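You operate a simulated robot arm through the tools that you are given. There is no shell and no other tool. Be economical: measure what you need, move in short steps, check, and stop when the job is done.

Carry out the task below with a simulated two-armed robot. There is one attempt and no reset: what you move stays moved.

TASK
Pick up the orange bag from the top of pallet twenty-six with one hand, pass it to the other hand and put it on the top of the short bench. Set down upright: bag.

Only the result counts: the job must be done as asked and must still hold three seconds after the hand-in. Knocking over, shifting, dropping, spilling or breaking anything else fails it.

THE ROBOT
Two 7-joint arms with two-finger parallel grippers on one trunk, on a base that drives. Base frame: it is fixed to the floor where the robot stands at the start and does not move with it; the origin is under the middle of the robot, x ahead of it, y to its left, z up; the surface under the hand at the start is at about z = 604. Units: mm, rad, N and s.
The left shoulder is at the start at [20, 113, 1022], the right one opposite. With the tool pointing down near the work surface each hand reaches from about 140 to 600 mm from the robot's upright axis, wherever it stands, measured 20 degrees to its own side. Places, roughly: top of the short bench [-1100, -800, 800]. Payload 1.57 kg a hand.
Tool frame (each hand has its own): the origin (TCP) lies between the finger pads and is the grasp point; the fingertips stand 30 mm ahead of it; z points along the fingers, y is the line along which they close. Largest opening 80 mm; finger width 17, thickness 12; the body of the gripper, 40 by 82 mm, starts 80 mm behind the TCP.
Orientation is told as [roll, pitch, yaw] about the base's x, y, z axes, in that order, counted from this pose: with the fingers straight down and closing along the base's y, the tool's x points along the base's -x, its y along +y and its z along -z.

THE INTERFACE
- The arms move only by the tool move_arm. It takes "left_plan", "right_plan" or both (then of equal length, played together; a hand with none holds still); each is text: rows parted by semicolons, each of 7 numbers parted by spaces: the gripper command, from -1 (fully open) to 1 (shut), values between in proportion, then the shift along the tool's x, y, z in mm, then the turn, a rotation vector about the tool's x, y, z in rad. In form: gripper dx dy dz wx wy wz; .... A call has 1 to 20 rows; each row is the pose to reach, as a shift and turn from the pose commanded when the call began, along the tool's axes at that moment. A row lasts 0.2 s, in which the tool goes at most 50 mm and 0.15 rad; a call with a longer step from one row to the next is refused whole, and so is a gripper value outside its range. A pose out of reach is approached as far as the arm can. The call stops where the force on the tool passes 40 N (or 10 N more than at its start, if that is more) or the arm is blocked; 0.2 s more then pass. The fingers move at their own pace (about 45 mm/s each) and stop on an object; they squeeze with about 37 N. The grip force told is the motor's: it shows also when the fingers shut on nothing. Time passes only in rows, and 0.2 s behind the last, so rows that repeat a pose let the fingers close. The reply holds the time, the measured pose of the TCP, the force on the tool along the base axes, the opening and the grip force, in the units named above and with some noise, with the torque about the TCP (base axes, N m) and any sound that the robot's microphone picked up, and new pictures: "pictures" is both (left out), scene, wrist or none (wrist: the cameras of the hands that moved).
- Cameras (640 x 400 px; columns grow to the right, rows downward): "scene" is now at [112.6, -22.3, 1150.8]; the picture's right is [-0.15, -0.99, 0.00], its down [-0.55, 0.08, -0.83] and it looks along [0.82, -0.13, -0.55] (base axes); focal length 268 px, centre (320, 200). "left" rides on the left gripper at [72, 7, -122] in its tool frame; the picture's right is [-0.09, 1.00, 0.00], its down [-0.84, -0.08, -0.54] and it looks along [-0.54, -0.05, 0.84] (tool axes); focal length 238 px, centre (320, 200). "right" rides on the right gripper at [72, -7, -122] in its tool frame; the picture's right is [0.09, 1.00, 0.00], its down [-0.84, 0.08, -0.54] and it looks along [-0.54, 0.05, 0.84] (tool axes); focal length 238 px, centre (320, 200). There is no depth. A picture from a camera that has moved, and an enlarged one, comes with that camera's place and axes in the base frame and with its lens. The place of the scene camera against the robot may be out by one fixed shift of up to 25 mm in any direction.
- lift_body(by): slides the trunk up (or, below 0, down) by that many mm; the arms and the scene camera ride with it, the base frame stays. It gives what a move gives, with no picture.
- drive_base(legs): drives the robot by 1 to 6 legs, each [ahead, left, turn to the left] in mm, mm and rad, along the robot's own axes; the way and the turn of a leg run together, so that a leg with both is an arc; at most 1500 mm and 3.142 rad a leg. The arms and the cameras ride along, it lands a little off, and it stops where it bumps. It gives what a move gives, and a new picture of the scene camera.
- aim_head(pan, tilt): turns the head with the scene camera to pan (to the left, within 1.396 rad either way) and tilt (down, from -0.506 to 1.204), counted from straight ahead of the robot. It gives what a move gives, and a new picture of the scene camera.
- inspect(camera, box): a new picture of the part [left, top, right, bottom] of that camera's present view, enlarged. No time passes.
- close_job(): hands the job in; it is judged then, once.

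Work in short steps. Places have to be worked out from the pictures, the camera data and where the tool is seen: move nearer, look again, correct. Check each grasp and each placing, and mend what went wrong. You have 120 turns and 260 pictures in all, those below and enlarged ones among them. Open the grippers and draw the arms clear of the work before you hand the job in, unless the task says otherwise; then end with one line.

The tools are called after "Emit:" by a JSON object that holds its "api" and its "payload". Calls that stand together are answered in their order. move_arm: Moves the arms, as the interface text tells. Its arguments: {"type":"object","properties":{"left_plan":{"type":"string"},"right_plan":{"type":"string"},"pictures":{"type":"string","enum":["both","scene","wrist","none"]}},"required":[]} The other tools are called the same way: lift_body (by) slides the trunk up or down; drive_base (legs) drives the base; aim_head (pan, tilt) turns the head that bears the scene camera; inspect (camera, box) takes an enlarged picture of a part of a camera's view; close_job () hands the job in.

At the start:

```text
clock: 0.0
left_position: [485.6, 190.3, 883.6]
left_tcp_rot: [0.001, 0.0, -0.001]
left_force: [-0.6, 0.4, -0.4]
left_moment: [-0.04, -0.01, 0.01]
left_grip_width: 80.0
left_grip_force: 0.1
right_position: [430.6, -168.1, 935.7]
right_tcp_rot: [0.0, 0.001, 0.0]
right_force: [0.3, -0.5, -0.6]
right_moment: [0.01, 0.02, -0.01]
right_grip_width: 80.2
right_grip_force: 0.0
trunk travel left (down, up): [-75.0, 495.0]
robot x, y, heading: [2.6, 4.1, 0.001]
head pan, tilt: [-0.154, 0.585]
```

scene: 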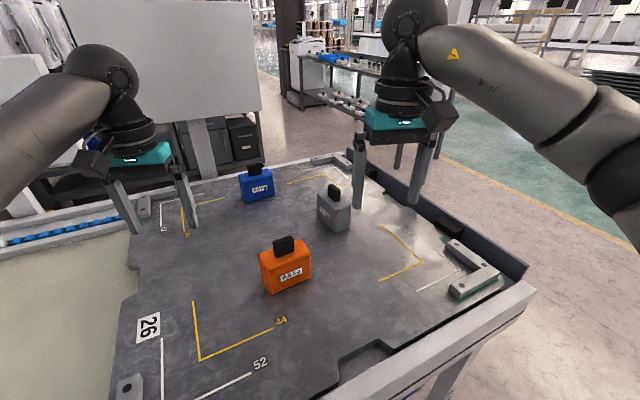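
right: 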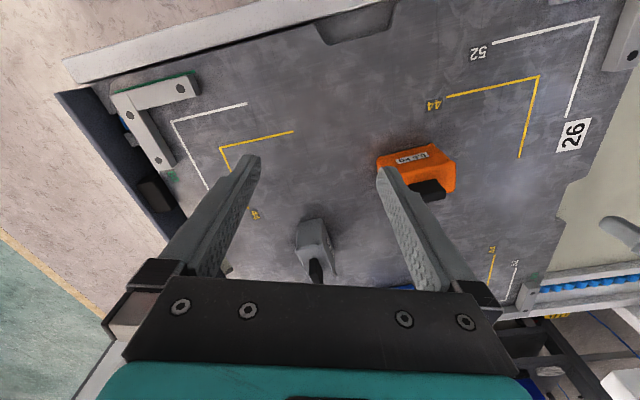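
left: 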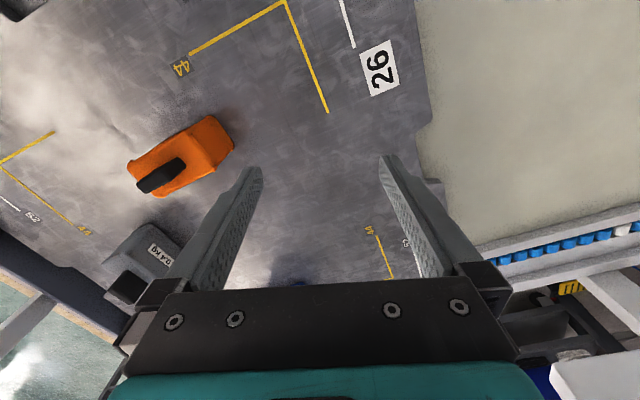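

The orange bag stands near (570, -5) on the pallet, with a dark handle on top. I'll enlarge it to get its orientation and size.

Emit:
{"api": "inspect", "payload": {"camera": "scene", "box": [240, 220, 340, 300]}}

Emit:
{"api": "inspect", "payload": {"camera": "left", "box": [90, 90, 270, 220]}}

Emit:
{"api": "inspect", "payload": {"camera": "right", "box": [350, 120, 480, 220]}}

```text
5.00 times, centred on (290, 260) of scene
camera zoom: at [112.6, -22.3, 1150.8], right [-0.15, -0.99, 0.0], down [-0.55, 0.08, -0.83], along [0.82, -0.13, -0.55], focal length 1342 px, centre (470, -100)
```

zoom: 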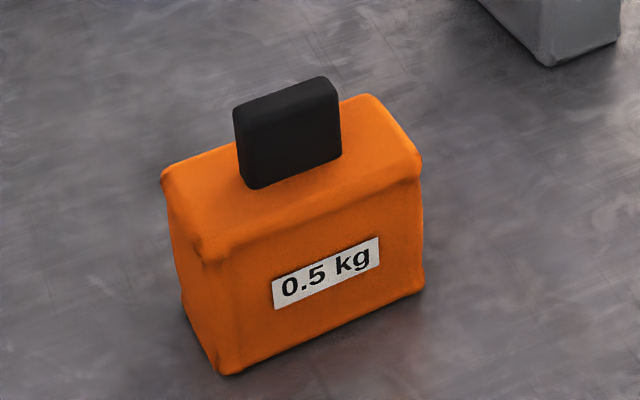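

```text
3.08 times, centred on (180, 155) of left
camera zoom: at [413.9, 194.4, 1006.8], right [0.09, 1.0, 0.0], down [0.84, -0.08, 0.54], along [0.54, -0.05, -0.84], focal length 733 px, centre (751, 338)
```

zoom: 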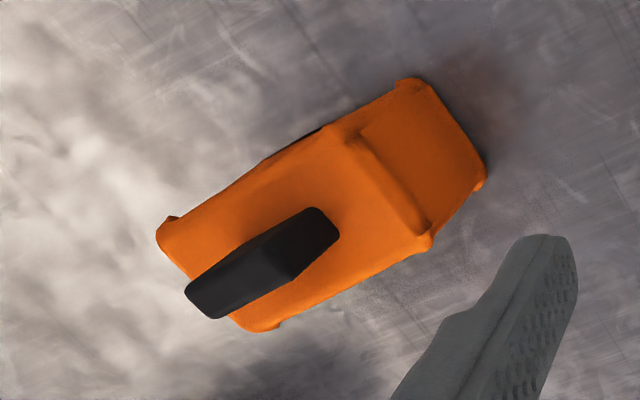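

```text
4.00 times, centred on (415, 170) of right
camera zoom: at [357.4, -175.9, 1057.8], right [-0.09, 1.0, 0.0], down [0.84, 0.08, 0.54], along [0.54, 0.05, -0.84], focal length 953 px, centre (-60, 320)
```

zoom: 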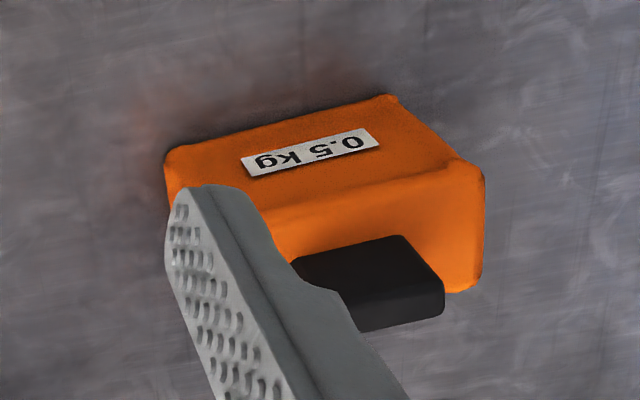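

Triangulating the near-left corner across the three cameras puts the pallet top at about z = 663 rather than 604. The bag body is about 94x56x63 mm, centred near (524, -4), with its depth axis about 21° from x. I'll yaw the left hand so it closes across the depth, and hover up and to the left of the bag.

Emit:
{"api": "move_arm", "payload": {"left_plan": "-1 -1 -14 3 0 0 0.15; -1 -2 -28 6 0 0 0.3; -1 -3 -42 9 0 0 0.45; -1 -4 -56 12 0 0 0.6; -1 -5 -70 15 0 0 0.75; -1 -6 -84 18 0 0 0.9; -1 -7 -98 20 0 0 1.05; -1 -7 -113 22 0 0 1.2; -1 -7 -113 22 0 0 1.2", "pictures": "none"}}

Emit:
{"api": "move_arm", "payload": {"left_plan": "-1 0 0 0 0 -0.15 0; -1 0 0 0 0 -0.3 0; -1 0 0 0 0 -0.45 0; -1 0 0 0 0 -0.45 0", "pictures": "both"}}

```text
clock: 2.0
left_position: [493.7, 76.6, 861.9]
left_tcp_rot: [0.0, -0.001, -1.202]
left_force: [0.2, -0.6, 0.0]
left_moment: [0.01, -0.01, 0.03]
left_grip_width: 80.1
left_grip_force: 0.1
right_position: [430.2, -169.2, 935.4]
right_tcp_rot: [0.001, 0.001, 0.0]
right_force: [-1.0, 0.0, -1.2]
right_moment: [-0.01, -0.01, 0.01]
right_grip_width: 79.9
right_grip_force: 0.0
trunk travel left (down, up): [-75.0, 495.0]
robot x, y, heading: [0.0, -1.6, -0.0]
head pan, tilt: [-0.154, 0.585]
```

```text
clock: 3.0
left_position: [492.8, 77.2, 862.2]
left_tcp_rot: [0.001, -0.452, -1.202]
left_force: [0.2, 0.0, 0.7]
left_moment: [0.01, -0.02, -0.03]
left_grip_width: 80.0
left_grip_force: 0.1
right_position: [429.3, -169.6, 935.6]
right_tcp_rot: [0.001, 0.0, 0.0]
right_force: [0.1, 0.2, 0.2]
right_moment: [-0.01, 0.03, 0.01]
right_grip_width: 80.0
right_grip_force: 0.1
trunk travel left (down, up): [-75.0, 495.0]
robot x, y, heading: [-5.4, 1.1, 0.003]
head pan, tilt: [-0.154, 0.585]
camera scene: at [112.6, -22.2, 1150.8], right [-0.15, -0.99, 0.0], down [-0.55, 0.08, -0.83], along [0.82, -0.13, -0.55], focal length 268 px, centre (320, 200)
camera left: at [456.2, 187.3, 941.5], right [0.96, 0.28, 0.04], down [0.11, -0.51, 0.85], along [0.26, -0.81, -0.52], focal length 238 px, centre (320, 200)
```

scene: 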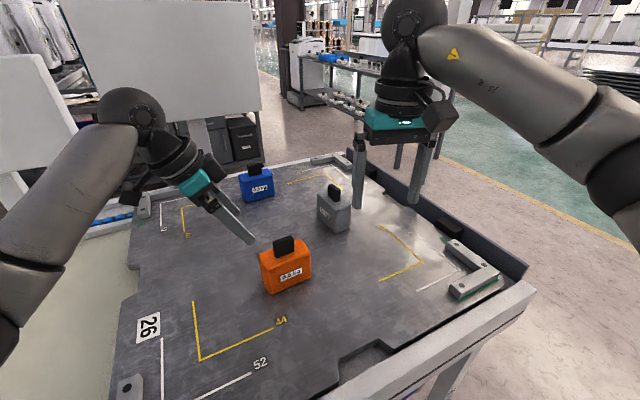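
left: 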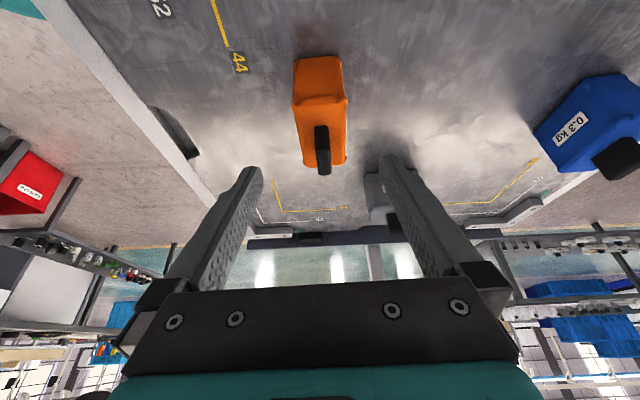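

The left-wrist view confirms the bag is centred and aligned between the fingers, and its end edge computes to (508, 43), which fits. I'll advance along the tool to the grasp point (513, 24, 716).

Emit:
{"api": "move_arm", "payload": {"left_plan": "-1 12 0 30 0 0 0; -1 12 0 65 0 0 0; -1 12 0 95 0 0 0; -1 12 0 115 0 0 0; -1 12 0 130 0 0 0; -1 12 0 145 0 0 0; -1 12 0 156 0 0 0; -1 12 0 156 0 0 0"}}

```text
clock: 4.8
left_position: [513.9, 23.3, 716.0]
left_tcp_rot: [0.0, -0.45, -1.2]
left_force: [0.2, 0.9, 1.0]
left_moment: [0.03, -0.01, 0.04]
left_grip_width: 80.1
left_grip_force: 0.1
right_position: [430.1, -169.4, 934.4]
right_tcp_rot: [0.001, -0.001, 0.0]
right_force: [-0.4, 0.7, -0.6]
right_moment: [0.03, -0.01, 0.01]
right_grip_width: 80.2
right_grip_force: 0.1
trunk travel left (down, up): [-75.0, 495.0]
robot x, y, heading: [-1.7, 0.7, 0.001]
head pan, tilt: [-0.154, 0.585]
camera scene: at [112.6, -22.3, 1150.8], right [-0.15, -0.99, 0.0], down [-0.55, 0.08, -0.83], along [0.82, -0.13, -0.55], focal length 268 px, centre (320, 200)
camera left: at [476.9, 133.3, 795.9], right [0.96, 0.28, 0.04], down [0.12, -0.51, 0.85], along [0.26, -0.81, -0.52], focal length 238 px, centre (320, 200)
```

scene: 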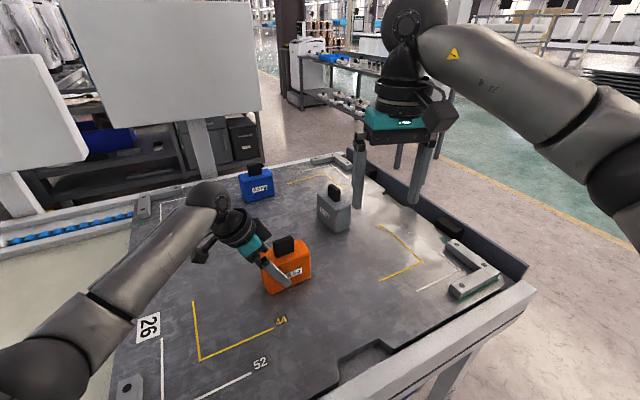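
left: 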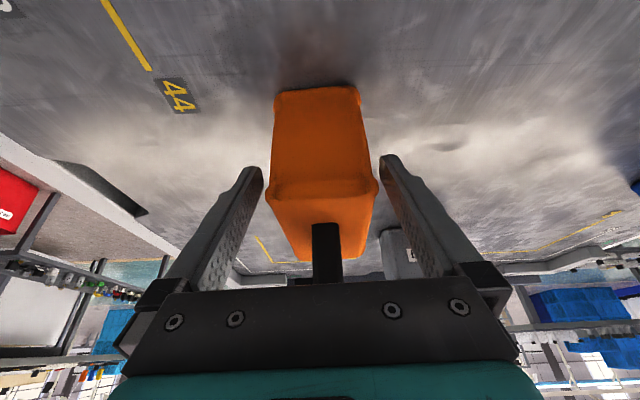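

The fingers straddle the bag symmetrically and the handle is clear of the palm. I'll close.

Emit:
{"api": "move_arm", "payload": {"left_plan": "-0.5 0 0 0 0 0 0; 0 0 0 0 0 0 0; 1 0 0 0 0 0 0; 1 0 0 0 0 0 0; 1 0 0 0 0 0 0", "pictures": "wrist"}}

```text
clock: 6.0
left_position: [513.9, 23.5, 716.2]
left_tcp_rot: [-0.001, -0.45, -1.2]
left_force: [1.6, 0.5, -0.7]
left_moment: [0.04, -0.25, 0.11]
left_grip_width: 59.8
left_grip_force: 37.0
right_position: [430.7, -168.9, 936.1]
right_tcp_rot: [0.001, 0.001, 0.0]
right_force: [0.6, 0.4, -0.3]
right_moment: [-0.02, -0.03, -0.01]
right_grip_width: 79.7
right_grip_force: 0.0
trunk travel left (down, up): [-75.0, 495.0]
robot x, y, heading: [1.2, 0.9, 0.0]
head pan, tilt: [-0.154, 0.585]
camera left: at [477.0, 133.4, 796.1], right [0.96, 0.28, 0.04], down [0.12, -0.51, 0.85], along [0.26, -0.81, -0.52], focal length 238 px, centre (320, 200)
```

left: 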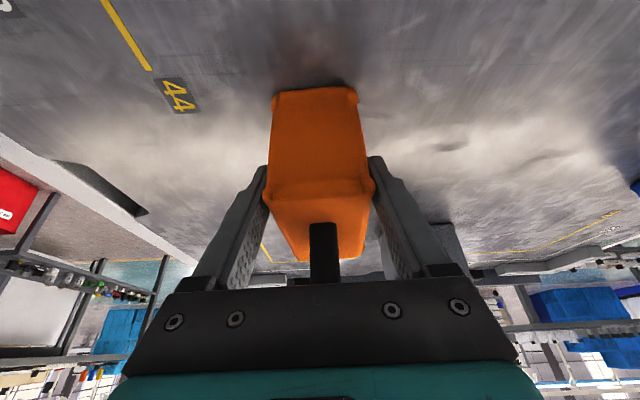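

The grip holds at 59.8 mm and 37 N. I'll lift straight up 200 mm.

Emit:
{"api": "move_arm", "payload": {"left_plan": "1 -4.3 0 -9 0 0 0; 1 -13 0 -27 0 0 0; 1 -26 0 -54 0 0 0; 1 -43.5 0 -90 0 0 0; 1 -61 0 -126 0 0 0; 1 -78 0 -162 0 0 0; 1 -87 0 -180 0 0 0; 1 -87 0 -180 0 0 0"}}

```text
clock: 7.8
left_position: [514.3, 23.1, 916.4]
left_tcp_rot: [0.0, -0.449, -1.198]
left_force: [-0.1, 0.2, -5.4]
left_moment: [0.12, 0.04, 0.01]
left_grip_width: 59.8
left_grip_force: 37.2
right_position: [430.1, -169.6, 935.8]
right_tcp_rot: [0.0, -0.001, -0.001]
right_force: [-0.1, 0.4, 0.4]
right_moment: [-0.01, 0.0, -0.01]
right_grip_width: 80.0
right_grip_force: 0.0
trunk travel left (down, up): [-75.0, 495.0]
robot x, y, heading: [1.2, -4.1, -0.004]
head pan, tilt: [-0.154, 0.585]
camera scene: at [112.9, -22.3, 1150.7], right [-0.15, -0.99, 0.0], down [-0.55, 0.08, -0.83], along [0.82, -0.13, -0.55], focal length 268 px, centre (320, 200)
camera left: at [477.0, 133.7, 996.4], right [0.96, 0.28, 0.04], down [0.12, -0.51, 0.85], along [0.26, -0.81, -0.52], focal length 238 px, centre (320, 200)
```

scene: 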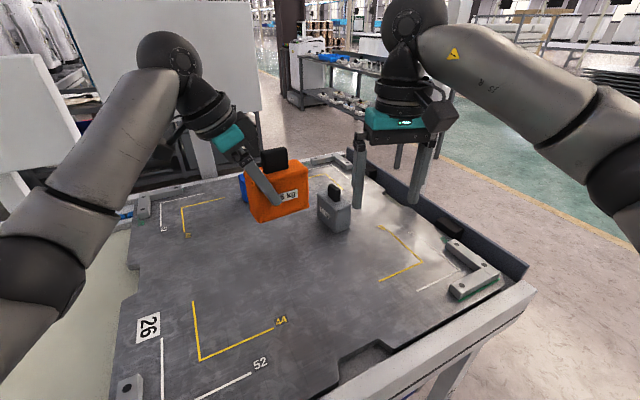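
left: 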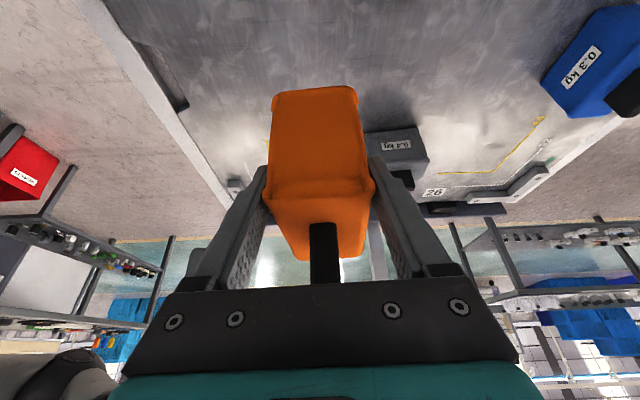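

The bag is held upright with no slip. I'll square it to the robot's axes a bit nearer and lower (centre near (460, 0), top about z = 866), and yaw the right hand to mirror the left.

Emit:
{"api": "move_arm", "payload": {"left_plan": "1 5 -4.8 4.3 0.016 0 0.033; 1 10 -9.6 8.5 0.032 0 0.066; 1 15 -14.4 12.8 0.048 0 0.099; 1 20 -19.2 17 0.064 0 0.131; 1 25 -24 21.3 0.08 0 0.164; 1 30 -28.7 25.6 0.095 0 0.197; 1 35 -33.5 29.9 0.111 0 0.23; 1 40 -38.3 34.2 0.127 0 0.263; 1 45 -43 38.4 0.143 0 0.296; 1 49.5 -47.9 42.7 0.159 0 0.3285; 1 49.5 -47.9 42.7 0.159 0 0.3285", "right_plan": "-1 -3 2 -5 0 0 -0.143; -1 -6 4 -10 0 0 -0.286; -1 -9 6 -15 0 0 -0.429; -1 -12 8 -20 0 0 -0.571; -1 -15 10 -25 0 0 -0.714; -1 -18 12 -30 0 0 -0.857; -1 -21 14 -35 0 0 -1.0; -1 -24 16 -40 0 0 -1.143; -1 -27 18 -45 0 0 -1.286; -1 -30 19 -49 0 0 -1.429; -1 -30 19 -49 0 0 -1.571", "pictures": "none"}}

Emit:
{"api": "move_arm", "payload": {"right_plan": "-1 0 0 0 0 -0.15 0; -1 0 0 0 0 -0.3 0; -1 0 0 0 0 -0.45 0; -1 0 0 0 0 -0.45 0", "pictures": "both"}}

```text
clock: 10.2
left_position: [460.2, 30.9, 854.7]
left_tcp_rot: [0.0, -0.452, -1.566]
left_force: [-0.5, 0.3, -4.7]
left_moment: [0.11, 0.01, 0.07]
left_grip_width: 59.5
left_grip_force: 36.7
right_position: [282.9, -55.4, 960.9]
right_tcp_rot: [-0.002, 0.001, 1.565]
right_force: [0.9, 0.5, 0.6]
right_moment: [0.0, -0.03, 0.02]
right_grip_width: 79.9
right_grip_force: 0.1
right hand out of reach, approached as far as the arm can: row 6, 7, 8, 9, 10, 11
trunk travel left (down, up): [-75.0, 495.0]
robot x, y, heading: [0.0, 1.3, 0.001]
head pan, tilt: [-0.154, 0.585]
```

```text
clock: 11.2
left_position: [460.7, 31.2, 854.9]
left_tcp_rot: [-0.001, -0.45, -1.563]
left_force: [0.6, -0.2, -5.1]
left_moment: [0.15, 0.01, 0.01]
left_grip_width: 59.6
left_grip_force: 36.9
right_position: [267.7, -49.3, 966.1]
right_tcp_rot: [0.0, -0.449, 1.568]
right_force: [-0.4, 0.8, -0.7]
right_moment: [-0.01, -0.01, 0.02]
right_grip_width: 80.0
right_grip_force: 0.0
right hand out of reach, approached as far as the arm can: row 1, 2, 3, 4
trunk travel left (down, up): [-75.0, 495.0]
robot x, y, heading: [1.8, 2.2, 0.001]
head pan, tilt: [-0.154, 0.585]
camera scene: at [112.9, -22.4, 1150.8], right [-0.15, -0.99, 0.0], down [-0.55, 0.08, -0.83], along [0.82, -0.13, -0.55], focal length 268 px, centre (320, 200)
camera right: at [272.7, -167.1, 1044.0], right [-1.0, -0.08, -0.04], down [-0.08, 0.52, 0.85], along [-0.05, 0.85, -0.52], focal length 238 px, centre (320, 200)
```

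scene: 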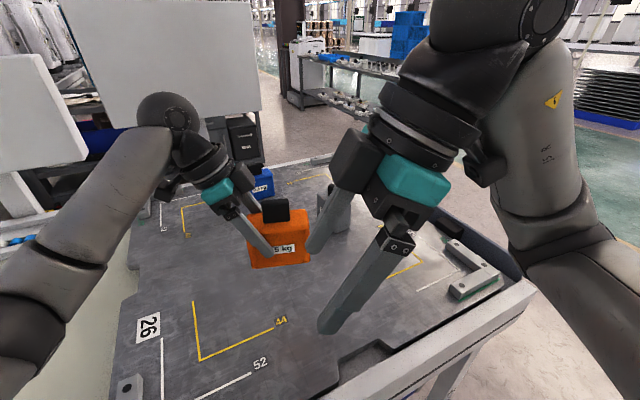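
right: 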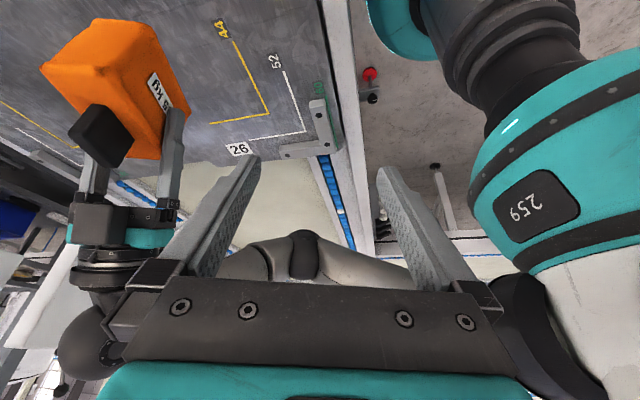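

The right arm hit a joint limit while yawing high and drew in toward the robot. I'll undo the tilt first and see what pose it's commanded from.

Emit:
{"api": "move_arm", "payload": {"right_plan": "-1 0 0 0 0 0.15 0; -1 0 0 0 0 0.3 0; -1 0 0 0 0 0.45 0; -1 0 0 0 0.0 0.45 0", "pictures": "none"}}

Emit:
{"api": "move_arm", "payload": {"right_plan": "-1 0 0 0 0 0 0.15; -1 0 0 0 0 0 0.3; -1 0 0 0 0 0 0.45; -1 0 0 0 0 0 0.6; -1 0 0 0 0 0 0.75; -1 0 0 0 0 0 0.9; -1 0 0 0 0 0 0.9", "pictures": "scene"}}

```text
clock: 12.2
left_position: [460.9, 30.4, 855.5]
left_tcp_rot: [0.0, -0.451, -1.564]
left_force: [-0.8, -0.1, -5.6]
left_moment: [0.15, -0.01, 0.01]
left_grip_width: 59.7
left_grip_force: 36.7
right_position: [267.4, -49.2, 965.2]
right_tcp_rot: [0.0, 0.003, 1.571]
right_force: [-1.2, 0.4, 0.3]
right_moment: [0.03, 0.03, -0.01]
right_grip_width: 79.8
right_grip_force: 0.0
trunk travel left (down, up): [-75.0, 495.0]
robot x, y, heading: [-1.0, -1.1, -0.002]
head pan, tilt: [-0.154, 0.585]
```

```text
clock: 13.8
left_position: [460.7, 31.0, 855.3]
left_tcp_rot: [0.001, -0.45, -1.564]
left_force: [-0.4, -0.6, -5.5]
left_moment: [0.17, 0.03, -0.02]
left_grip_width: 59.7
left_grip_force: 36.9
right_position: [267.6, -49.6, 966.0]
right_tcp_rot: [-0.001, 0.0, 0.668]
right_force: [0.2, 0.1, -0.3]
right_moment: [-0.01, 0.02, -0.01]
right_grip_width: 80.2
right_grip_force: 0.0
trunk travel left (down, up): [-75.0, 495.0]
robot x, y, heading: [-0.2, -0.7, -0.0]
head pan, tilt: [-0.154, 0.585]
camera scene: at [112.9, -22.3, 1150.7], right [-0.15, -0.99, 0.0], down [-0.55, 0.08, -0.83], along [0.82, -0.13, -0.55], focal length 268 px, centre (320, 200)
```

scene: 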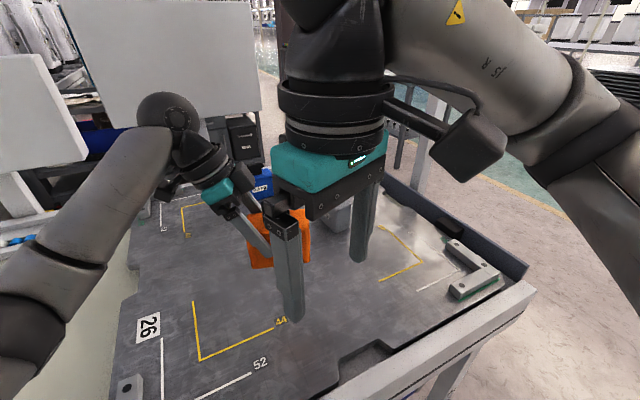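

Undoing works. I'll bring the right hand back out to about (440, -220, 870) with yaw 0, then retry the yaw lower down, mirroring what worked on the left.

Emit:
{"api": "move_arm", "payload": {"right_plan": "-1 -4 -40 5 0 0 0; -1 -8 -80 15 0 0 0.13; -1 -12 -120 30 0 0 0.27; -1 -16 -160 50 0 0 0.4; -1 -20 -200 75 0 0 0.53; -1 -25 -238 96 0 0 0.668; -1 -25 -238 96 0 0 0.668", "pictures": "none"}}

```text
clock: 15.4
left_position: [461.0, 30.1, 856.6]
left_tcp_rot: [-0.001, -0.452, -1.565]
left_force: [0.1, 0.3, -4.7]
left_moment: [0.11, -0.01, 0.0]
left_grip_width: 59.7
left_grip_force: 37.2
right_position: [436.2, -219.5, 868.3]
right_tcp_rot: [-0.002, 0.0, 0.002]
right_force: [-0.1, -0.4, -1.1]
right_moment: [-0.02, 0.02, 0.01]
right_grip_width: 79.9
right_grip_force: 0.0
trunk travel left (down, up): [-75.0, 495.0]
robot x, y, heading: [1.0, 3.1, -0.001]
head pan, tilt: [-0.154, 0.585]
```

Back at (436, -220, 868). I'll retry the yaw at this lower height while drifting slightly forward and inward.

Emit:
{"api": "move_arm", "payload": {"right_plan": "-1 -4 9 0 0 0 -0.15; -1 -8 18 0 0 0 -0.3; -1 -12 27 0 0 0 -0.45; -1 -16 36 0 0 0 -0.6; -1 -20 45 0 0 0 -0.75; -1 -24 54 0 0 0 -0.9; -1 -28 63 0 0 0 -1.05; -1 -32 70 0 0 0 -1.2; -1 -32 70 0 0 0 -1.2", "pictures": "scene"}}

```text
clock: 17.4
left_position: [460.2, 30.9, 856.7]
left_tcp_rot: [0.001, -0.45, -1.564]
left_force: [-0.6, 0.3, -5.2]
left_moment: [0.14, 0.01, 0.0]
left_grip_width: 59.9
left_grip_force: 36.5
right_position: [368.8, -128.6, 873.2]
right_tcp_rot: [-0.07, 0.024, 1.082]
right_force: [0.7, -0.3, 0.4]
right_moment: [0.05, 0.0, -0.01]
right_grip_width: 79.9
right_grip_force: 0.0
right hand out of reach, approached as far as the arm can: row 5, 6, 7, 8, 9
trunk travel left (down, up): [-75.0, 495.0]
robot x, y, heading: [2.3, -0.3, -0.003]
head pan, tilt: [-0.154, 0.585]
camera scene: at [112.7, -22.4, 1150.8], right [-0.15, -0.99, 0.0], down [-0.55, 0.08, -0.83], along [0.82, -0.13, -0.55], focal length 268 px, centre (320, 200)
```

scene: 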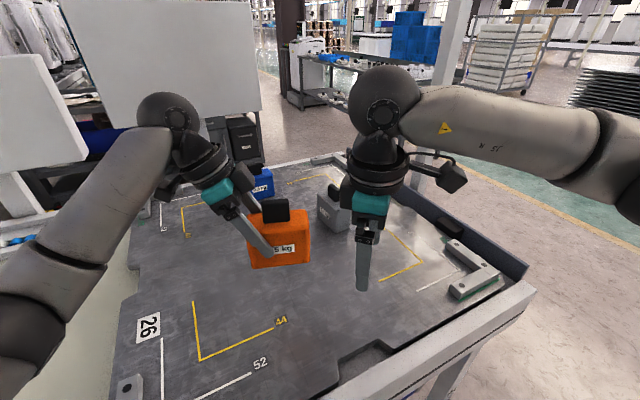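

The right wrist can't go far in positive yaw, but the left took -90° easily. So I'll unwind the right hand and turn it the other way, to yaw about -1.57, with its camera on the inner side. The geometry shows that still clears the left hand.

Emit:
{"api": "move_arm", "payload": {"right_plan": "-1 6 -13 -3 0 0 0.14; -1 12 -26 -6 0 0 0.28; -1 18 -39 -9 0 0 0.42; -1 24 -52 -12 0 0 0.56; -1 30 -65 -15 0 0 0.7; -1 36 -78 -18 0 0 0.84; -1 42 -91 -21 0 0 0.98; -1 47 -105 -27 0 0 1.12; -1 47 -105 -27 0 0 1.26; -1 47 -105 -27 0 0 1.4; -1 47 -105 -27 0 0 1.54; -1 47 -105 -27 0 0 1.68; -1 47 -105 -27 0 0 1.82; -1 47 -105 -27 0 0 1.96; -1 47 -105 -27 0 0 2.1; -1 47 -105 -27 0 0 2.24; -1 47 -105 -27 0 0 2.38; -1 47 -105 -27 0 0 2.52; -1 47 -105 -27 0 0 2.65; -1 47 -105 -27 0 0 2.65", "pictures": "scene"}}

```text
clock: 21.6
left_position: [459.7, 30.2, 856.3]
left_tcp_rot: [-0.001, -0.449, -1.564]
left_force: [0.6, 0.5, -4.4]
left_moment: [0.14, 0.01, 0.04]
left_grip_width: 59.8
left_grip_force: 36.8
right_position: [441.4, -218.4, 906.9]
right_tcp_rot: [0.049, -0.055, -1.572]
right_force: [0.7, 0.9, 0.1]
right_moment: [-0.01, 0.01, -0.04]
right_grip_width: 80.1
right_grip_force: 0.1
trunk travel left (down, up): [-75.0, 495.0]
robot x, y, heading: [-3.8, 3.3, 0.001]
head pan, tilt: [-0.154, 0.585]
camera scene: at [112.9, -22.3, 1150.7], right [-0.15, -0.99, 0.0], down [-0.55, 0.08, -0.83], along [0.82, -0.13, -0.55], focal length 268 px, centre (320, 200)
```

scene: 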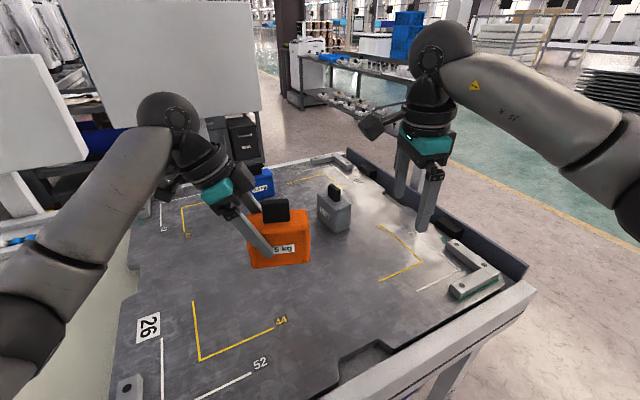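

The yaw of -1.57 is reached. Next I'll tilt the right hand so it points inward, and move it to a hover up and to the right of the bag.

Emit:
{"api": "move_arm", "payload": {"right_plan": "-1 0 5 -20 0.012 0.13 0; -1 10 10 -57 0.025 0.26 0; -1 40 15 -57 0.037 0.39 0; -1 75 19 -57 0.049 0.505 0; -1 105 19 -57 0.049 0.505 0; -1 105 19 -57 0.049 0.505 0", "pictures": "both"}}

```text
clock: 23.0
left_position: [461.0, 31.2, 855.0]
left_tcp_rot: [-0.003, -0.45, -1.564]
left_force: [0.2, -0.3, -4.5]
left_moment: [0.13, 0.03, 0.0]
left_grip_width: 60.0
left_grip_force: 37.0
right_position: [457.1, -111.3, 958.5]
right_tcp_rot: [0.002, 0.451, -1.558]
right_force: [0.1, 0.1, -0.1]
right_moment: [0.01, 0.0, 0.02]
right_grip_width: 80.1
right_grip_force: 0.1
trunk travel left (down, up): [-75.0, 495.0]
robot x, y, heading: [-2.2, 1.1, 0.002]
head pan, tilt: [-0.154, 0.585]
camera scene: at [112.9, -22.2, 1150.8], right [-0.15, -0.99, 0.0], down [-0.55, 0.08, -0.83], along [0.82, -0.13, -0.55], focal length 268 px, centre (320, 200)
camera right: at [448.6, -99.7, 1100.0], right [0.99, 0.1, 0.04], down [0.09, -0.99, 0.12], along [0.05, -0.12, -0.99], focal length 238 px, centre (320, 200)
```

scene: 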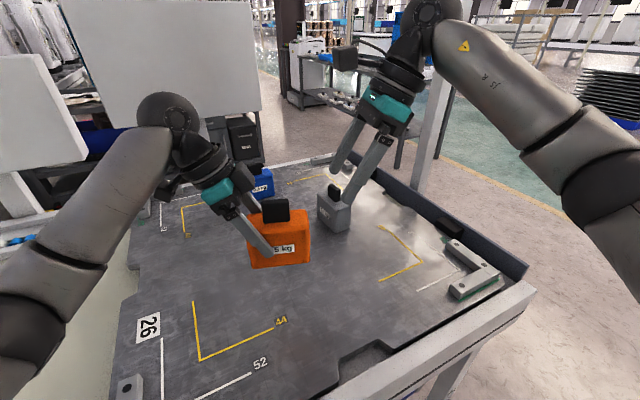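
right: 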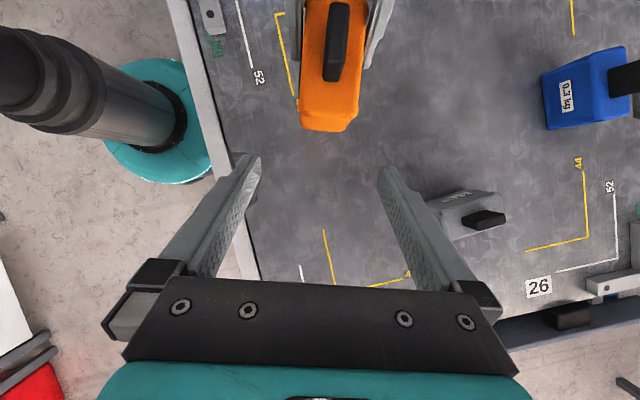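

Good view of the bag end from the right wrist. I'll enlarge it to check alignment.

Emit:
{"api": "inspect", "payload": {"camera": "right", "box": [260, 0, 420, 140]}}

```text
2.86 times, centred on (340, 70) of right
camera zoom: at [448.6, -99.7, 1100.0], right [0.99, 0.1, 0.04], down [0.09, -0.99, 0.12], along [0.05, -0.12, -0.99], focal length 681 px, centre (263, 571)
```

zoom: 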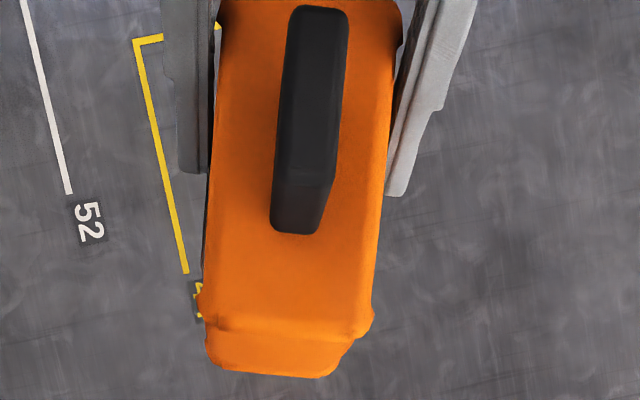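

The bag end is at (461, -45), square to the tool, and the left fingertips stop near y = 10. I'll advance the right hand to the grasp at (460.5, -31, 856).

Emit:
{"api": "move_arm", "payload": {"right_plan": "-1 27 3.4 0 0 0 0; -1 27 3.4 30 0 0 0; -1 27 3.4 60 0 0 0; -1 27 3.4 80 0 0 0; -1 27 3.4 95 0 0 0; -1 27 3.4 110 0 0 0; -1 27 3.4 120 0 0 0; -1 27 3.4 127 0 0 0; -1 27 3.4 127 0 0 0", "pictures": "both"}}

```text
clock: 25.0
left_position: [460.2, 31.2, 855.4]
left_tcp_rot: [-0.004, -0.451, -1.564]
left_force: [-0.2, -0.5, -4.6]
left_moment: [0.11, 0.03, 0.01]
left_grip_width: 59.7
left_grip_force: 36.9
right_position: [458.8, -30.5, 856.4]
right_tcp_rot: [0.001, 0.45, -1.555]
right_force: [0.2, -0.3, 0.0]
right_moment: [0.0, 0.02, 0.0]
right_grip_width: 79.8
right_grip_force: 0.0
trunk travel left (down, up): [-75.0, 495.0]
robot x, y, heading: [0.5, 3.5, -0.003]
head pan, tilt: [-0.154, 0.585]
camera scene: at [112.9, -22.3, 1150.8], right [-0.15, -0.99, 0.0], down [-0.55, 0.08, -0.83], along [0.82, -0.13, -0.55], focal length 268 px, centre (320, 200)
camera right: at [450.7, -19.3, 997.5], right [0.99, 0.1, 0.04], down [0.09, -0.99, 0.12], along [0.05, -0.12, -0.99], focal length 238 px, centre (320, 200)
```

scene: 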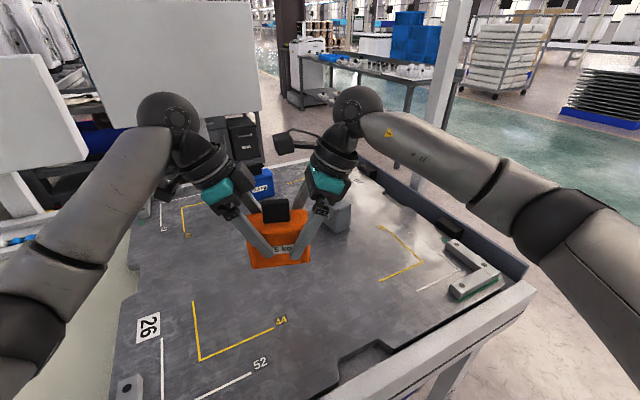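
right: 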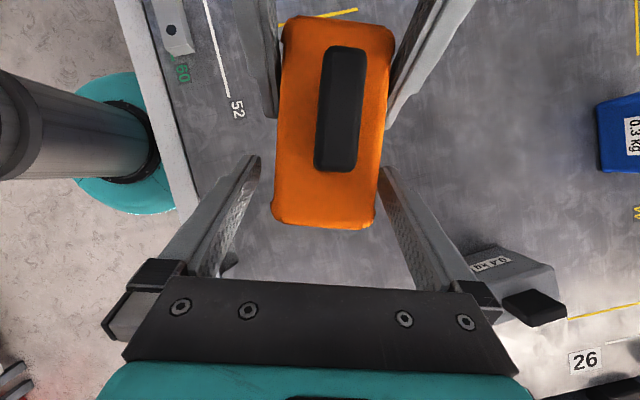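

The bag sits between the right fingers, about 2 mm off-centre, so I'll shift 2 mm and close.

Emit:
{"api": "move_arm", "payload": {"right_plan": "-1 0 2 0 0 0 0; -0.5 0 2 0 0 0 0; 0 0 2 0 0 0 0; 0.3 0 2 0 0 0 0; 1 0 2 0 0 0 0; 1 0 2 0 0 0 0; 1 0 2 0 0 0 0", "pictures": "wrist"}}

```text
clock: 26.6
left_position: [460.8, 29.7, 855.9]
left_tcp_rot: [-0.001, -0.45, -1.565]
left_force: [-1.6, -0.3, -3.2]
left_moment: [0.11, -0.17, 0.11]
left_grip_width: 59.7
left_grip_force: 36.9
right_position: [460.9, -31.0, 855.8]
right_tcp_rot: [0.001, 0.449, -1.556]
right_force: [2.2, 0.2, 0.7]
right_moment: [-0.05, 0.14, -0.2]
right_grip_width: 59.7
right_grip_force: 36.7
trunk travel left (down, up): [-75.0, 495.0]
robot x, y, heading: [-1.4, -0.3, -0.002]
head pan, tilt: [-0.154, 0.585]
camera right: at [453.0, -19.3, 997.7], right [0.99, 0.1, 0.04], down [0.09, -0.99, 0.12], along [0.05, -0.12, -0.99], focal length 238 px, centre (320, 200)
```

right: 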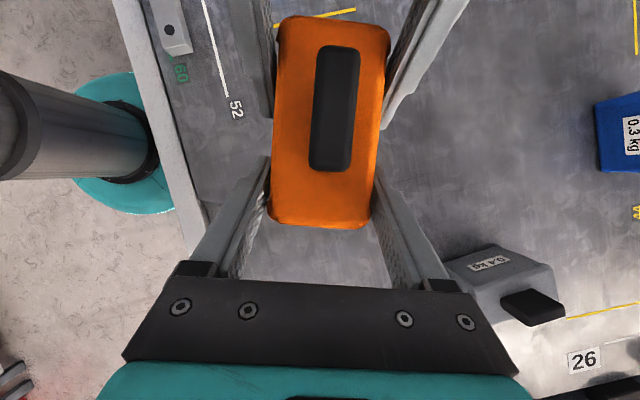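

The right grip is firm at 59.7 mm and 36.7 N. I'll open the left hand and withdraw it along its axis.

Emit:
{"api": "move_arm", "payload": {"left_plan": "0.4 0 0 0 0 0 0; -0.5 0 0 0 0 0 0; -1 0 0 0 0 0 0; -1 0 0 0 0 0 0; -1 0 0 -15 0 0 0; -1 0 0 -40 0 0 0; -1 0 0 -75 0 0 0; -1 0 0 -110 0 0 0; -1 0 0 -140 0 0 0; -1 0 0 -140 0 0 0", "right_plan": "1 0 0 0 0 0 0; 1 0 0 0 0 0 0; 1 0 0 0 0 0 0; 1 0 0 0 0 0 0; 1 0 0 0 0 0 0; 1 0 0 0 0 0 0; 1 0 0 0 0 0 0; 1 0 0 0 0 0 0; 1 0 0 0 0 0 0; 1 0 0 0 0 0 0", "pictures": "both"}}

```text
clock: 28.8
left_position: [460.3, 91.9, 982.3]
left_tcp_rot: [-0.001, -0.45, -1.566]
left_force: [-0.2, 0.7, 0.1]
left_moment: [0.02, 0.01, 0.0]
left_grip_width: 79.7
left_grip_force: 0.0
right_position: [459.7, -30.9, 857.2]
right_tcp_rot: [0.001, 0.45, -1.557]
right_force: [-0.1, -0.5, -0.1]
right_moment: [-0.15, 0.02, 0.04]
right_grip_width: 59.7
right_grip_force: 37.3
trunk travel left (down, up): [-75.0, 495.0]
robot x, y, heading: [-0.3, -0.7, 0.002]
head pan, tilt: [-0.154, 0.585]
camera scene: at [112.8, -22.3, 1150.7], right [-0.15, -0.99, 0.0], down [-0.55, 0.08, -0.83], along [0.82, -0.13, -0.55], focal length 268 px, centre (320, 200)
camera right: at [452.8, -19.2, 997.7], right [0.99, 0.1, 0.04], down [0.09, -0.99, 0.12], along [0.05, -0.12, -0.99], focal length 238 px, centre (320, 200)
camera left: at [465.1, 207.7, 1062.5], right [1.0, -0.08, 0.04], down [-0.07, -0.52, 0.85], along [-0.05, -0.85, -0.52], focal length 238 px, centre (320, 200)
```

scene: 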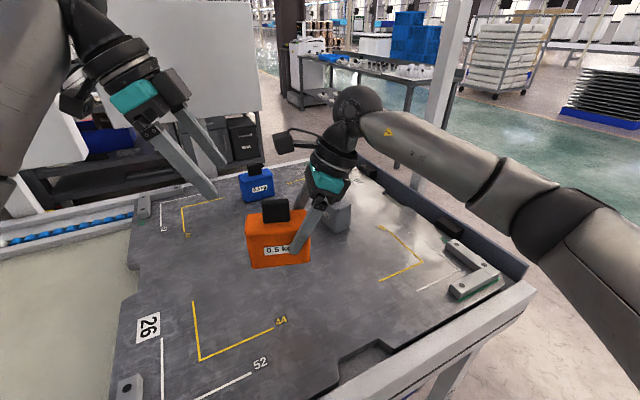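
right: 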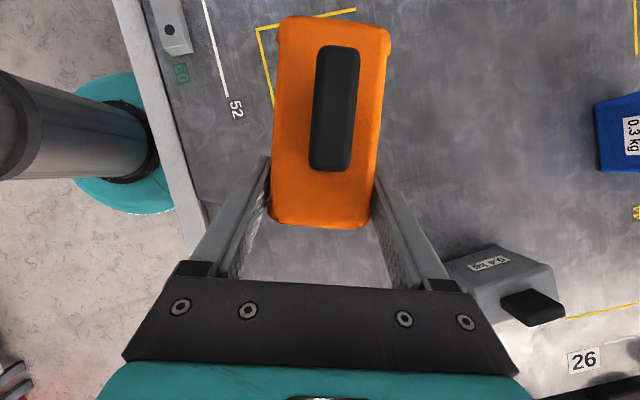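
left: 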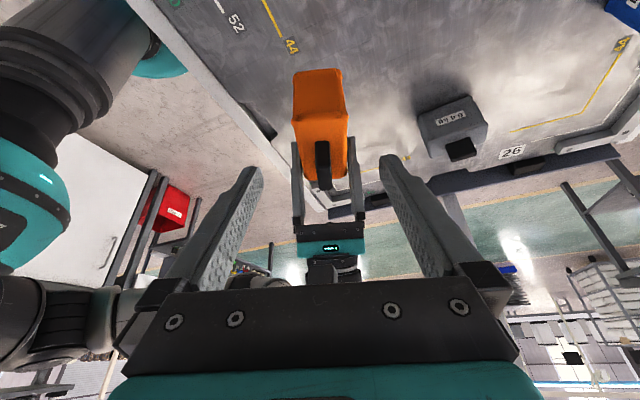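

The handover is done and the right hand alone holds the bag upright. I'll raise the trunk for clearance, draw the arms in a little, and look to the right and rear before driving.

Emit:
{"api": "lift_body", "payload": {"by": 180}}

Emit:
{"api": "aim_head", "payload": {"pan": -1.39, "tilt": 0.45}}

Emit:
{"api": "aim_head", "payload": {"pan": 1.39, "tilt": 0.6}}

```text
clock: 30.8
left_position: [459.1, 91.8, 1162.2]
left_tcp_rot: [-0.003, -0.451, -1.565]
left_force: [-0.3, 0.0, 0.8]
left_moment: [0.0, 0.0, -0.01]
left_grip_width: 80.0
left_grip_force: 0.1
right_position: [461.1, -30.2, 1036.4]
right_tcp_rot: [0.001, 0.449, -1.556]
right_force: [0.3, 0.7, -5.1]
right_moment: [-0.22, 0.02, 0.0]
right_grip_width: 59.8
right_grip_force: 37.2
trunk travel left (down, up): [-255.0, 315.0]
robot x, y, heading: [1.7, 1.2, -0.003]
head pan, tilt: [-0.154, 0.585]
```

```text
clock: 32.2
left_position: [459.9, 92.0, 1162.7]
left_tcp_rot: [0.0, -0.449, -1.563]
left_force: [-0.1, 0.1, -0.4]
left_moment: [0.0, 0.0, 0.0]
left_grip_width: 79.8
left_grip_force: 0.0
right_position: [461.2, -30.7, 1036.5]
right_tcp_rot: [0.0, 0.45, -1.558]
right_force: [-1.0, -0.1, -4.4]
right_moment: [-0.19, 0.02, -0.01]
right_grip_width: 59.7
right_grip_force: 37.2
trunk travel left (down, up): [-255.0, 315.0]
robot x, y, heading: [0.4, 1.2, 0.001]
head pan, tilt: [-1.389, 0.45]
camera scene: at [41.8, -99.1, 1342.9], right [-0.98, -0.18, 0.0], down [-0.08, 0.43, -0.9], along [0.16, -0.89, -0.44], focal length 268 px, centre (320, 200)
```

scene: 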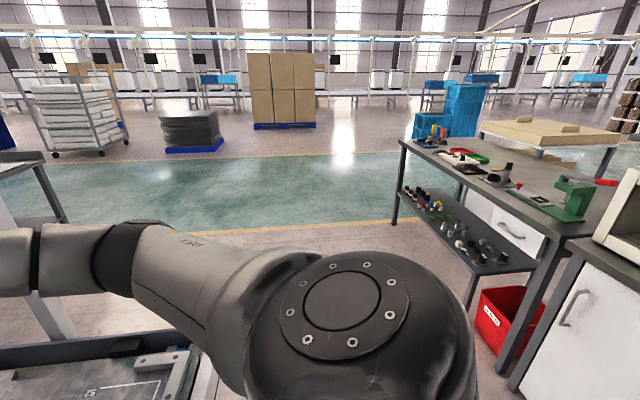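

```text
clock: 34.7
left_position: [459.1, 92.3, 1164.5]
left_tcp_rot: [-0.001, -0.45, -1.565]
left_force: [-0.4, -0.8, -0.4]
left_moment: [-0.01, -0.01, -0.02]
left_grip_width: 80.0
left_grip_force: 0.1
right_position: [460.3, -30.2, 1035.2]
right_tcp_rot: [0.001, 0.45, -1.556]
right_force: [0.1, -0.7, -5.4]
right_moment: [-0.16, 0.02, -0.01]
right_grip_width: 59.8
right_grip_force: 37.1
trunk travel left (down, up): [-255.0, 315.0]
robot x, y, heading: [2.2, -0.4, 0.0]
head pan, tilt: [1.389, 0.6]
camera scene: at [41.1, 78.2, 1329.4], right [0.98, -0.18, 0.0], down [-0.1, -0.56, -0.83], along [0.15, 0.81, -0.56], focal length 268 px, centre (320, 200)
```

scene: 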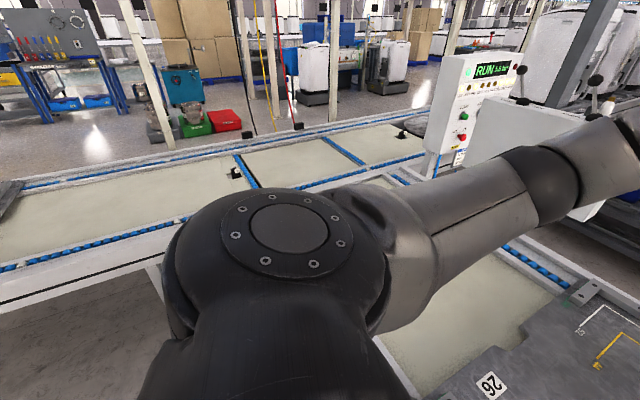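

The area right and behind is open floor with a workbench further back. I'll draw both hands in by 70 mm, back off the pallet by 250 mm, and then turn right to see the short bench.

Emit:
{"api": "move_arm", "payload": {"left_plan": "-1 10 -20 0 0 0 0; -1 20 -45 0 0 0 0; -1 30 -70 0 0 0 0; -1 30 -70 0 0 0 0", "right_plan": "1 0 -20 0 0 0 0; 1 0 -45 0 0 0 0; 1 0 -70 0 0 0 0; 1 0 -70 0 0 0 0", "pictures": "none"}}

Emit:
{"api": "aim_head", "payload": {"pan": -1.39, "tilt": 0.7}}

Emit:
{"api": "drive_base", "payload": {"legs": [[0, 0, -0.8]]}}

```text
clock: 35.7
left_position: [390.0, 117.3, 1148.9]
left_tcp_rot: [0.001, -0.45, -1.565]
left_force: [0.3, -0.6, 0.5]
left_moment: [0.03, 0.02, 0.0]
left_grip_width: 79.9
left_grip_force: 0.1
right_position: [391.2, -31.7, 1036.1]
right_tcp_rot: [0.001, 0.45, -1.557]
right_force: [0.0, 0.1, -5.0]
right_moment: [-0.16, 0.02, 0.0]
right_grip_width: 59.7
right_grip_force: 37.1
trunk travel left (down, up): [-255.0, 315.0]
robot x, y, heading: [-0.9, 3.3, -0.004]
head pan, tilt: [1.389, 0.6]
```

```text
clock: 38.1
left_position: [389.7, 118.1, 1149.4]
left_tcp_rot: [0.0, -0.45, -1.564]
left_force: [0.4, 0.0, 0.1]
left_moment: [0.0, 0.0, 0.03]
left_grip_width: 80.3
left_grip_force: 0.1
right_position: [390.3, -31.5, 1036.7]
right_tcp_rot: [0.003, 0.451, -1.557]
right_force: [-1.6, -0.2, -4.2]
right_moment: [-0.15, 0.02, 0.04]
right_grip_width: 59.9
right_grip_force: 37.3
trunk travel left (down, up): [-255.0, 315.0]
robot x, y, heading: [3.4, -0.1, 0.001]
head pan, tilt: [-1.389, 0.7]
camera scene: at [40.5, -92.2, 1320.8], right [-0.98, -0.18, 0.0], down [-0.12, 0.63, -0.76], along [0.14, -0.75, -0.64], focal length 268 px, centre (320, 200)
```

scene: 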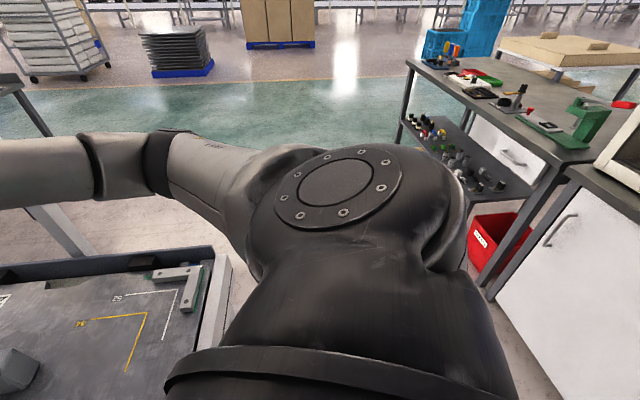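

```text
clock: 40.6
left_position: [354.2, -201.6, 1149.0]
left_tcp_rot: [0.001, -0.45, -2.374]
left_force: [0.5, 0.5, -0.4]
left_moment: [0.03, -0.02, -0.01]
left_grip_width: 80.1
left_grip_force: 0.1
right_position: [246.9, -305.8, 1036.7]
right_tcp_rot: [-0.001, 0.448, -2.365]
right_force: [-0.2, 0.5, -5.4]
right_moment: [-0.17, 0.1, -0.01]
right_grip_width: 59.7
right_grip_force: 37.5
trunk travel left (down, up): [-255.0, 315.0]
robot x, y, heading: [0.4, 0.2, -0.812]
head pan, tilt: [-1.389, 0.7]
camera scene: at [-28.1, -85.0, 1320.7], right [-0.81, 0.59, 0.0], down [0.38, 0.52, -0.76], along [-0.45, -0.62, -0.64], focal length 268 px, centre (320, 200)
```

scene: 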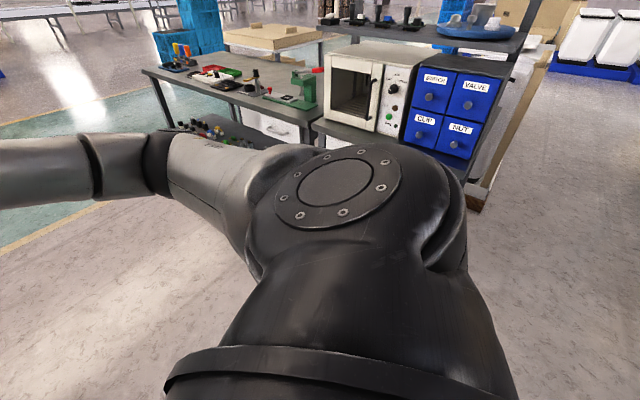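

A workbench with an oven and blue drawers stands in the right direction. I'll keep turning to face (-1100, -800) and look straight ahead.

Emit:
{"api": "drive_base", "payload": {"legs": [[0, 0, -1.0]]}}

Emit:
{"api": "aim_head", "payload": {"pan": -0.5, "tilt": 0.4}}

```text
clock: 43.6
left_position: [21.5, -406.6, 1148.8]
left_tcp_rot: [-0.001, -0.451, 2.907]
left_force: [-0.1, 0.1, -0.1]
left_moment: [0.01, -0.03, 0.01]
left_grip_width: 79.8
left_grip_force: 0.0
right_position: [-123.9, -373.2, 1036.1]
right_tcp_rot: [0.002, 0.451, 2.916]
right_force: [1.0, -0.3, -4.2]
right_moment: [0.04, 0.17, -0.01]
right_grip_width: 59.9
right_grip_force: 36.8
trunk travel left (down, up): [-255.0, 315.0]
robot x, y, heading: [-0.5, 0.6, -1.807]
head pan, tilt: [-1.389, 0.7]
camera scene: at [-72.6, -13.8, 1320.8], right [0.06, 1.0, 0.0], down [0.64, -0.04, -0.76], along [-0.76, 0.04, -0.64], focal length 268 px, centre (320, 200)
```

scene: 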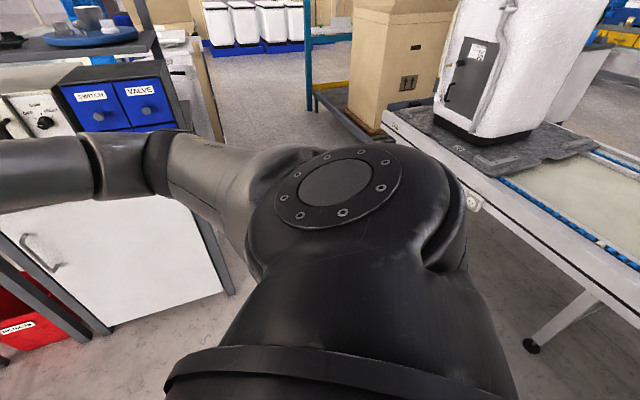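

```text
clock: 44.8
left_position: [21.6, -406.8, 1148.2]
left_tcp_rot: [-0.001, -0.45, 2.908]
left_force: [1.4, -0.6, -0.5]
left_moment: [0.01, 0.0, 0.02]
left_grip_width: 80.0
left_grip_force: 0.0
right_position: [-123.4, -372.7, 1035.5]
right_tcp_rot: [0.0, 0.451, 2.916]
right_force: [-0.3, 0.1, -4.3]
right_moment: [0.05, 0.15, 0.01]
right_grip_width: 59.8
right_grip_force: 37.0
trunk travel left (down, up): [-255.0, 315.0]
robot x, y, heading: [-0.4, -0.1, -1.808]
head pan, tilt: [-0.499, 0.4]
camera scene: at [-50.1, -87.1, 1347.6], right [-0.74, 0.67, 0.0], down [0.26, 0.29, -0.92], along [-0.62, -0.68, -0.39], focal length 268 px, centre (320, 200)
```

scene: 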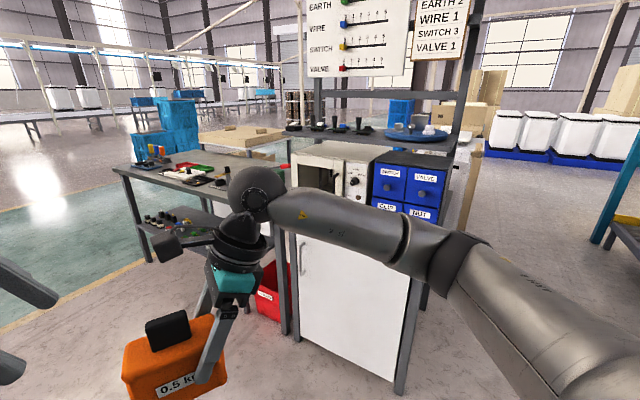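

The cabinet bench with the oven and drawers is the one near (-1100, -800). I'll turn to face it squarely and look at the free area on its top.

Emit:
{"api": "drive_base", "payload": {"legs": [[0, 0, -0.7]]}}

Emit:
{"api": "aim_head", "payload": {"pan": 0.0, "tilt": 0.4}}

```text
clock: 47.1
left_position: [-248.6, -323.5, 1149.1]
left_tcp_rot: [-0.001, -0.451, 2.203]
left_force: [0.4, -0.1, -0.4]
left_moment: [-0.02, -0.01, -0.02]
left_grip_width: 80.0
left_grip_force: 0.0
right_position: [-335.3, -203.1, 1036.2]
right_tcp_rot: [0.002, 0.45, 2.209]
right_force: [-0.4, 0.4, -5.0]
right_moment: [0.14, 0.09, 0.01]
right_grip_width: 59.8
right_grip_force: 36.5
trunk travel left (down, up): [-255.0, 315.0]
robot x, y, heading: [-2.1, -2.3, -2.516]
head pan, tilt: [-0.499, 0.4]
camera scene: at [-85.6, -26.2, 1347.6], right [-0.13, 0.99, 0.0], down [0.39, 0.05, -0.92], along [-0.91, -0.12, -0.39], focal length 268 px, centre (320, 200)
```

scene: 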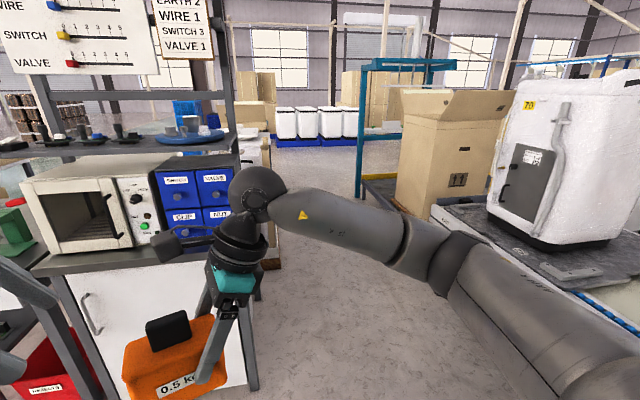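

```text
clock: 48.0
left_position: [-247.5, -323.6, 1150.2]
left_tcp_rot: [0.0, -0.449, 2.203]
left_force: [0.1, -1.1, -0.3]
left_moment: [0.01, -0.04, -0.01]
left_grip_width: 80.1
left_grip_force: 0.1
right_position: [-335.6, -202.6, 1035.9]
right_tcp_rot: [-0.001, 0.45, 2.21]
right_force: [-0.5, 0.0, -5.2]
right_moment: [0.15, 0.1, 0.0]
right_grip_width: 60.2
right_grip_force: 37.4
trunk travel left (down, up): [-255.0, 315.0]
robot x, y, heading: [-2.2, 0.3, -2.52]
head pan, tilt: [0.0, 0.4]
camera scene: at [-68.7, -68.8, 1347.6], right [-0.58, 0.81, 0.0], down [0.32, 0.23, -0.92], along [-0.75, -0.54, -0.39], focal length 268 px, centre (320, 200)
```

scene: 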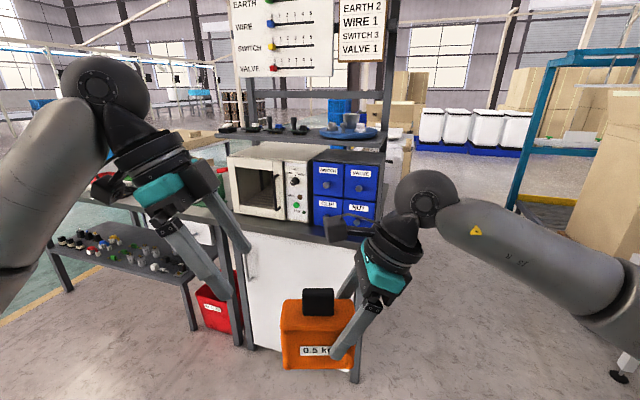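

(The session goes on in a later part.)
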